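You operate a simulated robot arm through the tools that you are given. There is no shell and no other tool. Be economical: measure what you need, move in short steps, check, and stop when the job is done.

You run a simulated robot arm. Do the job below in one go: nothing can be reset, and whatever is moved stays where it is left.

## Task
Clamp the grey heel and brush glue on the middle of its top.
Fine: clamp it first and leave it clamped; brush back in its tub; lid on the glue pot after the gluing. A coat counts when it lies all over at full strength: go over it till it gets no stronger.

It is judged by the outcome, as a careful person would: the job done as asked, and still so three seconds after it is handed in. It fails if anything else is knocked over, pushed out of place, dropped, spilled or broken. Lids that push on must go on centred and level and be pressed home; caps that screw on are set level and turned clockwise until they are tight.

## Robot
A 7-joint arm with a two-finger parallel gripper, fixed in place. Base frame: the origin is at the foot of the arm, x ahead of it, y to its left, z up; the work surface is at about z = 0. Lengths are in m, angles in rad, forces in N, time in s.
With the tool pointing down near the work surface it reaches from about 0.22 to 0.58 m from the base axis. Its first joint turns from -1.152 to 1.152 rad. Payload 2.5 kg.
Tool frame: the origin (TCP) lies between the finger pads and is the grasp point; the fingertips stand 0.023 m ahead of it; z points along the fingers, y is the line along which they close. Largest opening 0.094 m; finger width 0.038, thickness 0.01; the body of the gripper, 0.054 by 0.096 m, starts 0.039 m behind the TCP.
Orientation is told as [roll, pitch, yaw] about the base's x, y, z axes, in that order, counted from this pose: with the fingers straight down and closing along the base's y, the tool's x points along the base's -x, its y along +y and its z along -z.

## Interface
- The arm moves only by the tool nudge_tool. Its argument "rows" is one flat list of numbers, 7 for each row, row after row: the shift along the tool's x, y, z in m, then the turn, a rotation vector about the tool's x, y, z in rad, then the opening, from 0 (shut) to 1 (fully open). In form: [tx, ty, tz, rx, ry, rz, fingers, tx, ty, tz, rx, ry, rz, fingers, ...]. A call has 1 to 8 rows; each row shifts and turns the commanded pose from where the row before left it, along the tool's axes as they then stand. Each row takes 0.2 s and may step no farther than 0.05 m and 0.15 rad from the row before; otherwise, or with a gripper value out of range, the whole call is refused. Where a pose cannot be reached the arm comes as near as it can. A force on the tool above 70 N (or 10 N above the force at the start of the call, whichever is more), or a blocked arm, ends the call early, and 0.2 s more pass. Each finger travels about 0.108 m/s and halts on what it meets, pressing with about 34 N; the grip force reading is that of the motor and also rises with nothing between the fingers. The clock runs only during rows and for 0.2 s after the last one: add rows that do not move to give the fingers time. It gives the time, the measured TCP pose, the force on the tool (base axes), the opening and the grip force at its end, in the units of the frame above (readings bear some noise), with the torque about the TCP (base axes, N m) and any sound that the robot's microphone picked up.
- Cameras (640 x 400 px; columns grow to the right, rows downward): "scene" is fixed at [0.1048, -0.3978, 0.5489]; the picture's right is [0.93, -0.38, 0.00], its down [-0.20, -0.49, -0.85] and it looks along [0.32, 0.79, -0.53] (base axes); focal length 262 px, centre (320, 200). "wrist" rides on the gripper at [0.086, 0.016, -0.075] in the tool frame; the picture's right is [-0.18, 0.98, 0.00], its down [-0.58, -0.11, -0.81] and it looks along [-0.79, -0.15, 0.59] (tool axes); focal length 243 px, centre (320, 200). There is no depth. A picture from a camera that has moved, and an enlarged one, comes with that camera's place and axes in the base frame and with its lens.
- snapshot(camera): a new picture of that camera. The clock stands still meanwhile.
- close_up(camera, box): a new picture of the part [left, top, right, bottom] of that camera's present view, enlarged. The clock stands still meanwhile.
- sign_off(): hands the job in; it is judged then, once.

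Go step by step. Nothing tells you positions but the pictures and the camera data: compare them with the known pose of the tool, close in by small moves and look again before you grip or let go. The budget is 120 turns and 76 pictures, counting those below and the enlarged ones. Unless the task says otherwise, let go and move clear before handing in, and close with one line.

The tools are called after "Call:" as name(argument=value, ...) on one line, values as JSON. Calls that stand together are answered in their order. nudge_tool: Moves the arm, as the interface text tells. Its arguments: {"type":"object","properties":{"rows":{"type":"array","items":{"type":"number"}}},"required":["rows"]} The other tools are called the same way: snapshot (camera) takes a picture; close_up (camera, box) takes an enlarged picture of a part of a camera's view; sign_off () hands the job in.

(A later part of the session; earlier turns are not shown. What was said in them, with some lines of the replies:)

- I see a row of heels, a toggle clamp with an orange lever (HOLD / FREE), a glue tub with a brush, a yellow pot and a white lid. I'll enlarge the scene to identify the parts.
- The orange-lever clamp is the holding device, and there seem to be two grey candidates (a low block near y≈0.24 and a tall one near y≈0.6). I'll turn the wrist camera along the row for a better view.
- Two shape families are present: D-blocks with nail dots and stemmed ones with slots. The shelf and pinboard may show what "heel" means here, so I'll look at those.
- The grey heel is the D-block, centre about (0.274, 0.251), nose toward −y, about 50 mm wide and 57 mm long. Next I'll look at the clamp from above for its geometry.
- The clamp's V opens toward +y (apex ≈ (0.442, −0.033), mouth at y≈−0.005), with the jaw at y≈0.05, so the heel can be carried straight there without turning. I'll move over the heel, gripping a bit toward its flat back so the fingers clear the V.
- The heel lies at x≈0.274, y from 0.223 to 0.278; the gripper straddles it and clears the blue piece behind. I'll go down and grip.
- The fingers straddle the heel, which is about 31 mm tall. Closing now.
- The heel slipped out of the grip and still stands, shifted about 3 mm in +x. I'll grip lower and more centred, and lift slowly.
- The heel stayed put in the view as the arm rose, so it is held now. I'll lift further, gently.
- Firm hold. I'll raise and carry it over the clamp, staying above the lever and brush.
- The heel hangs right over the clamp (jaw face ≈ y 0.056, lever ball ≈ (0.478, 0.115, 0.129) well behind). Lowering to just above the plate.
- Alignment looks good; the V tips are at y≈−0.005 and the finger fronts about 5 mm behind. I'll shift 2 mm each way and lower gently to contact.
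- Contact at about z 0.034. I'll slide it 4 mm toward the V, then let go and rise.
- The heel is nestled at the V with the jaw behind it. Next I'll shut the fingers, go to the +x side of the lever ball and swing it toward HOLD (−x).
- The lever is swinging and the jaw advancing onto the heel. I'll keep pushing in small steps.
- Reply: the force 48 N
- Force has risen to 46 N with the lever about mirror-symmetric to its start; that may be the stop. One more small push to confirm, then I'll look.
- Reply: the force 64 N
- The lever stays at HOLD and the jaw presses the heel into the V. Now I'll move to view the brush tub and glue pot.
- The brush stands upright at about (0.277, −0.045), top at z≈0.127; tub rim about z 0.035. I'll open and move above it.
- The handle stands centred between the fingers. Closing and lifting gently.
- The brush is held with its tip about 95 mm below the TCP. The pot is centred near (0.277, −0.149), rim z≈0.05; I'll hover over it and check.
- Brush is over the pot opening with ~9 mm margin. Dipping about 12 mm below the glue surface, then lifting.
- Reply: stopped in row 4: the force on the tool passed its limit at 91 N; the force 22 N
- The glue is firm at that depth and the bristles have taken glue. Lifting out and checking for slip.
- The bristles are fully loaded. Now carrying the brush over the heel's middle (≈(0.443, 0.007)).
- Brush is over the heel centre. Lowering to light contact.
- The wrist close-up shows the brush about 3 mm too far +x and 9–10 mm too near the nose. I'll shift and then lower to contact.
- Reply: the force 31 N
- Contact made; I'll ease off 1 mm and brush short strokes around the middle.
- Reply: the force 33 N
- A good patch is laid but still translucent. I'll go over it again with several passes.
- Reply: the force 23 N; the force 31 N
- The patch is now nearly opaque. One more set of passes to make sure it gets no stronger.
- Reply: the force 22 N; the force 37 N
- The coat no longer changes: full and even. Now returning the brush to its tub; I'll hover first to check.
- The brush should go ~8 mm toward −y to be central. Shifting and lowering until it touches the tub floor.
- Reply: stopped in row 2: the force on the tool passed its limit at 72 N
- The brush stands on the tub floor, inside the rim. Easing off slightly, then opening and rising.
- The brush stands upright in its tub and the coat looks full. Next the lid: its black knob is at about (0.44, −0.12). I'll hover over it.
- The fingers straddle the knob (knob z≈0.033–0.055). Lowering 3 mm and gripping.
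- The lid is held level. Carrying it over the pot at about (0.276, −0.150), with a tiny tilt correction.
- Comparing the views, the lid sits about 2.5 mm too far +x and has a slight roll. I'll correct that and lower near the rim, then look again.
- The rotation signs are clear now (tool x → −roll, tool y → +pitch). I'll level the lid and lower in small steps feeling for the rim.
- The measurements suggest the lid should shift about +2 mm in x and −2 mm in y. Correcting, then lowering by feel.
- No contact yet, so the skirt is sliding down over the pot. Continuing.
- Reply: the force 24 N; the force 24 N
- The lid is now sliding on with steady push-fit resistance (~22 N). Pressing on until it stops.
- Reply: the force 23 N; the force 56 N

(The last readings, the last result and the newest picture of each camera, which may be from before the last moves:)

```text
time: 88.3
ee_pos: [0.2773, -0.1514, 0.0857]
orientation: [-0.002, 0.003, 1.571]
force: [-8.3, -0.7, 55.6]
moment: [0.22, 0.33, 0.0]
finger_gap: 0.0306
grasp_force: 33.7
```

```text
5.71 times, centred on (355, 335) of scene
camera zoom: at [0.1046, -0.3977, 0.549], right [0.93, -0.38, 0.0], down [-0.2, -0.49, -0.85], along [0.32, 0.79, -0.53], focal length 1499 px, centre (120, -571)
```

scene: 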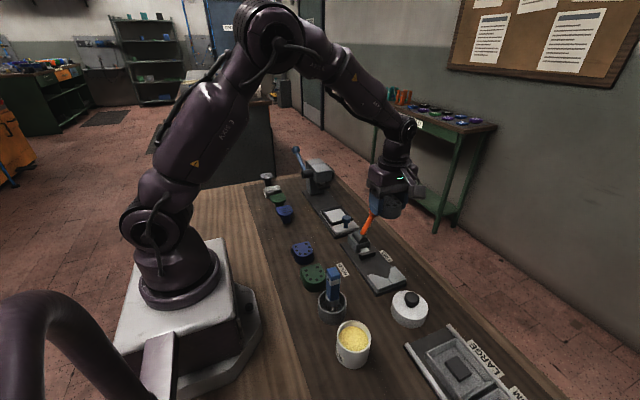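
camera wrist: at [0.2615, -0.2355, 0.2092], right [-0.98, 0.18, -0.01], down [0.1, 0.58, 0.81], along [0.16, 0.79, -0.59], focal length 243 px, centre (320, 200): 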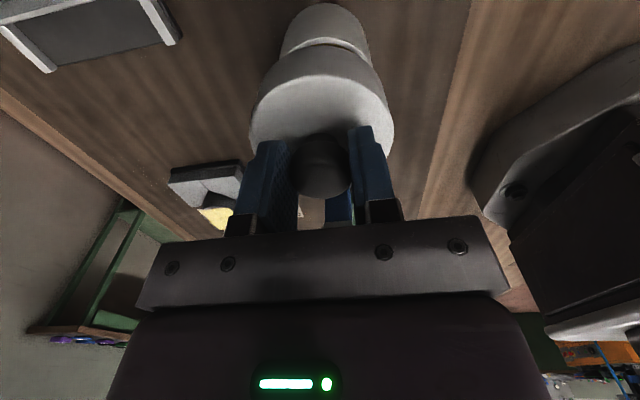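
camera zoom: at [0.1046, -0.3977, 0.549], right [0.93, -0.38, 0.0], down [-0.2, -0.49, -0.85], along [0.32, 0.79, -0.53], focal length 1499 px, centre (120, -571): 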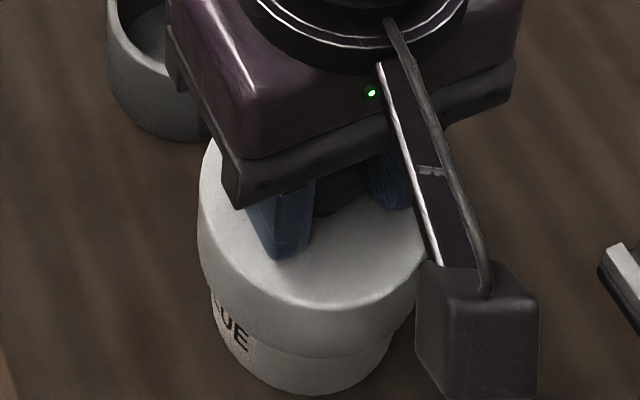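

Force jumped to 56 N – the lid has bottomed. One last short press, then release and rise.

Call:
nudge_tool(rows=[0, 0, 0.001, 0, 0, 0, 0, 0, 0, 0, 0, 0, 0, 0])

Call:
nudge_tool(rows=[0, 0, -0.001, 0, 0, 0, 0, 0, 0, -0.001, 0, 0, 0, 0, 0, 0, 0, 0, 0, 0, 0.5, 0, 0, 0, 0, 0, 0, 0.7, 0, 0, 0, 0, 0, 0, 0.7, 0, 0, -0.03, 0, 0, 0, 0.7, 0, 0, -0.05, 0, 0, 0, 0.7, 0, 0, -0.05, 0, 0, 0, 0.7])

Call:
snapshot(camera="wrist")

Call:
close_up(camera="scene", box=[280, 230, 440, 380])

```text
time: 88.7
ee_pos: [0.2769, -0.152, 0.0873]
orientation: [-0.001, 0.001, 1.57]
force: [-2.9, 0.6, 11.2]
moment: [0.36, 0.11, 0.08]
finger_gap: 0.0301
grasp_force: 34.0
stopped in row 1: the force on the tool passed its limit at 74 N (the readings are from after the stop); the commanded pose is now the measured one
```

```text
time: 90.5
ee_pos: [0.2741, -0.1496, 0.2184]
orientation: [-0.002, 0.0, 1.572]
force: [-0.6, -0.1, -0.1]
moment: [0.0, 0.0, -0.02]
finger_gap: 0.0657
grasp_force: 0.1
```

```text
6 pictures are left
camera wrist: at [0.258, -0.236, 0.2928], right [-0.98, 0.18, 0.0], down [0.11, 0.58, 0.81], along [0.15, 0.79, -0.59], focal length 243 px, centre (320, 200)
```

wrist: 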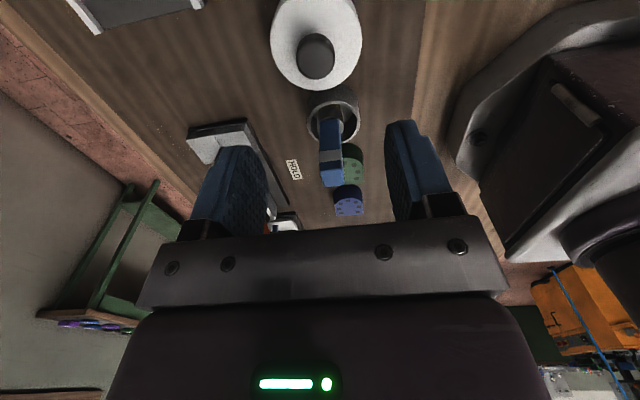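

```text
2.67 times, centred on (360, 305) of scene
camera zoom: at [0.1048, -0.3978, 0.5489], right [0.93, -0.38, 0.0], down [-0.2, -0.49, -0.85], along [0.32, 0.79, -0.53], focal length 700 px, centre (213, -80)
```

zoom: 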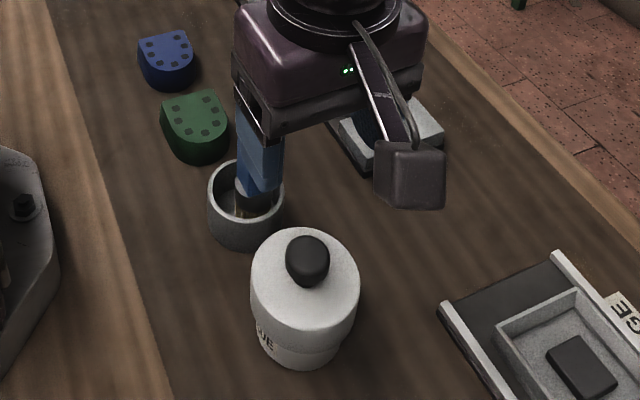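

The lid looks level and centred, but I eased up 2 mm while still gripping it, so I'll press once more on the knob top with closed fingers.

Call:
nudge_tool(rows=[0.0015, -0.0025, 0, 0, 0, 0, 0, 0, 0, 0, 0, 0, 0, 0, 0, 0, 0.05, 0, 0, 0, 0, 0, 0, 0.04, 0, 0, 0, 0, 0, 0, 0.015, 0, 0, 0, 0, 0, 0, 0, 0, 0, 0, 0])

Call:
nudge_tool(rows=[0, 0, 0.003, 0, 0, 0, 0, 0, 0, 0.002, 0, 0, 0, 0, 0, 0, 0, 0, 0, 0, 0])

Call:
nudge_tool(rows=[0, 0, 0.002, 0, 0, 0, 0, 0, 0, 0, 0, 0, 0, 0])

```text
time: 91.9
ee_pos: [0.2787, -0.153, 0.1147]
orientation: [-0.004, 0.002, 1.571]
force: [-0.8, 0.6, 0.2]
moment: [0.03, -0.01, -0.02]
finger_gap: 0.0
grasp_force: 34.3
```

```text
time: 92.4
ee_pos: [0.2797, -0.1528, 0.1127]
orientation: [-0.001, 0.004, 1.572]
force: [-5.4, 3.0, 16.5]
moment: [0.13, 0.11, 0.03]
finger_gap: 0.0001
grasp_force: 34.3
stopped in row 2: the force on the tool passed its limit at 83 N (the readings are from after the stop); the commanded pose is now the measured one
```

```text
time: 93.0
ee_pos: [0.2792, -0.1518, 0.1123]
orientation: [0.0, 0.01, 1.571]
force: [-6.0, 3.0, 17.7]
moment: [0.19, 0.2, 0.08]
finger_gap: 0.0
grasp_force: 34.2
stopped in row 2: the force on the tool passed its limit at 72 N (the readings are from after the stop); the commanded pose is now the measured one
```

Hard stop with no travel: the lid is home. Moving up and clear, then a final check.

Call:
nudge_tool(rows=[0, 0, -0.03, 0, 0, 0, 0, 0, 0, -0.05, 0, 0, 0, 0, 0, 0, -0.05, 0, 0, 0, 0, 0, 0, -0.05, 0, 0, 0, 0, 0.04, 0, -0.01, 0, 0, 0, 0, 0.04, 0, 0, 0, 0, 0, 0])

Call:
snapshot(camera="wrist")

Call:
close_up(camera="scene", box=[240, 140, 480, 380])

Call:
close_up(camera="wrist", box=[200, 0, 400, 150])

```text
time: 94.4
ee_pos: [0.2813, -0.2325, 0.3045]
orientation: [0.0, 0.009, 1.572]
force: [0.3, -0.1, 0.2]
moment: [0.0, 0.04, -0.02]
finger_gap: 0.0002
grasp_force: 34.5
```

```text
4 pictures are left
camera wrist: at [0.2673, -0.3169, 0.3787], right [-0.98, 0.18, 0.0], down [0.11, 0.59, 0.8], along [0.15, 0.79, -0.6], focal length 243 px, centre (320, 200)
```

wrist: 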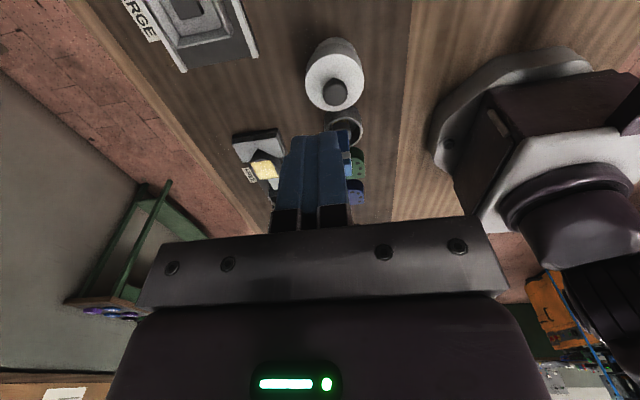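

```text
1.67 times, centred on (360, 260) of scene
camera zoom: at [0.1048, -0.3977, 0.5489], right [0.93, -0.38, 0.0], down [-0.2, -0.49, -0.85], along [0.32, 0.79, -0.53], focal length 437 px, centre (253, 100)
```

zoom: 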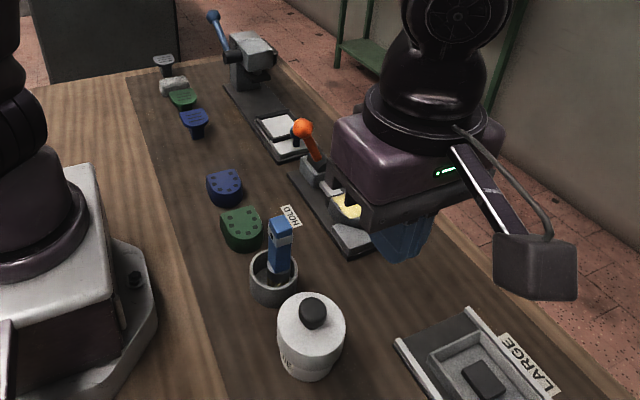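

```text
2.67 times, centred on (300, 75) of wrist
camera zoom: at [0.2673, -0.3169, 0.3787], right [-0.98, 0.18, 0.0], down [0.11, 0.59, 0.8], along [0.15, 0.79, -0.6], focal length 647 px, centre (373, 533)
```

zoom: 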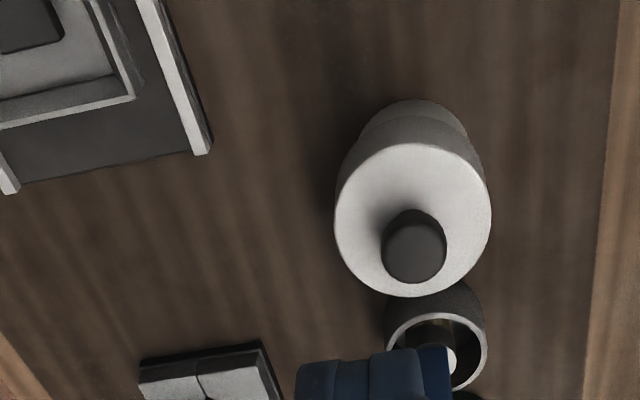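

The heel is clamped in the V with the lever at HOLD, and its top has a full coat in the middle. The brush stands in its tub, the lid is pressed home level on the pot, and the arm is clear, so I'm handing in.

Call:
sign_off()

```text
The job is handed in.
```

The grey heel is clamped and left clamped. The middle of its top has a full coat of glue, the brush is back in its tub, and the lid is pressed onto the glue pot.
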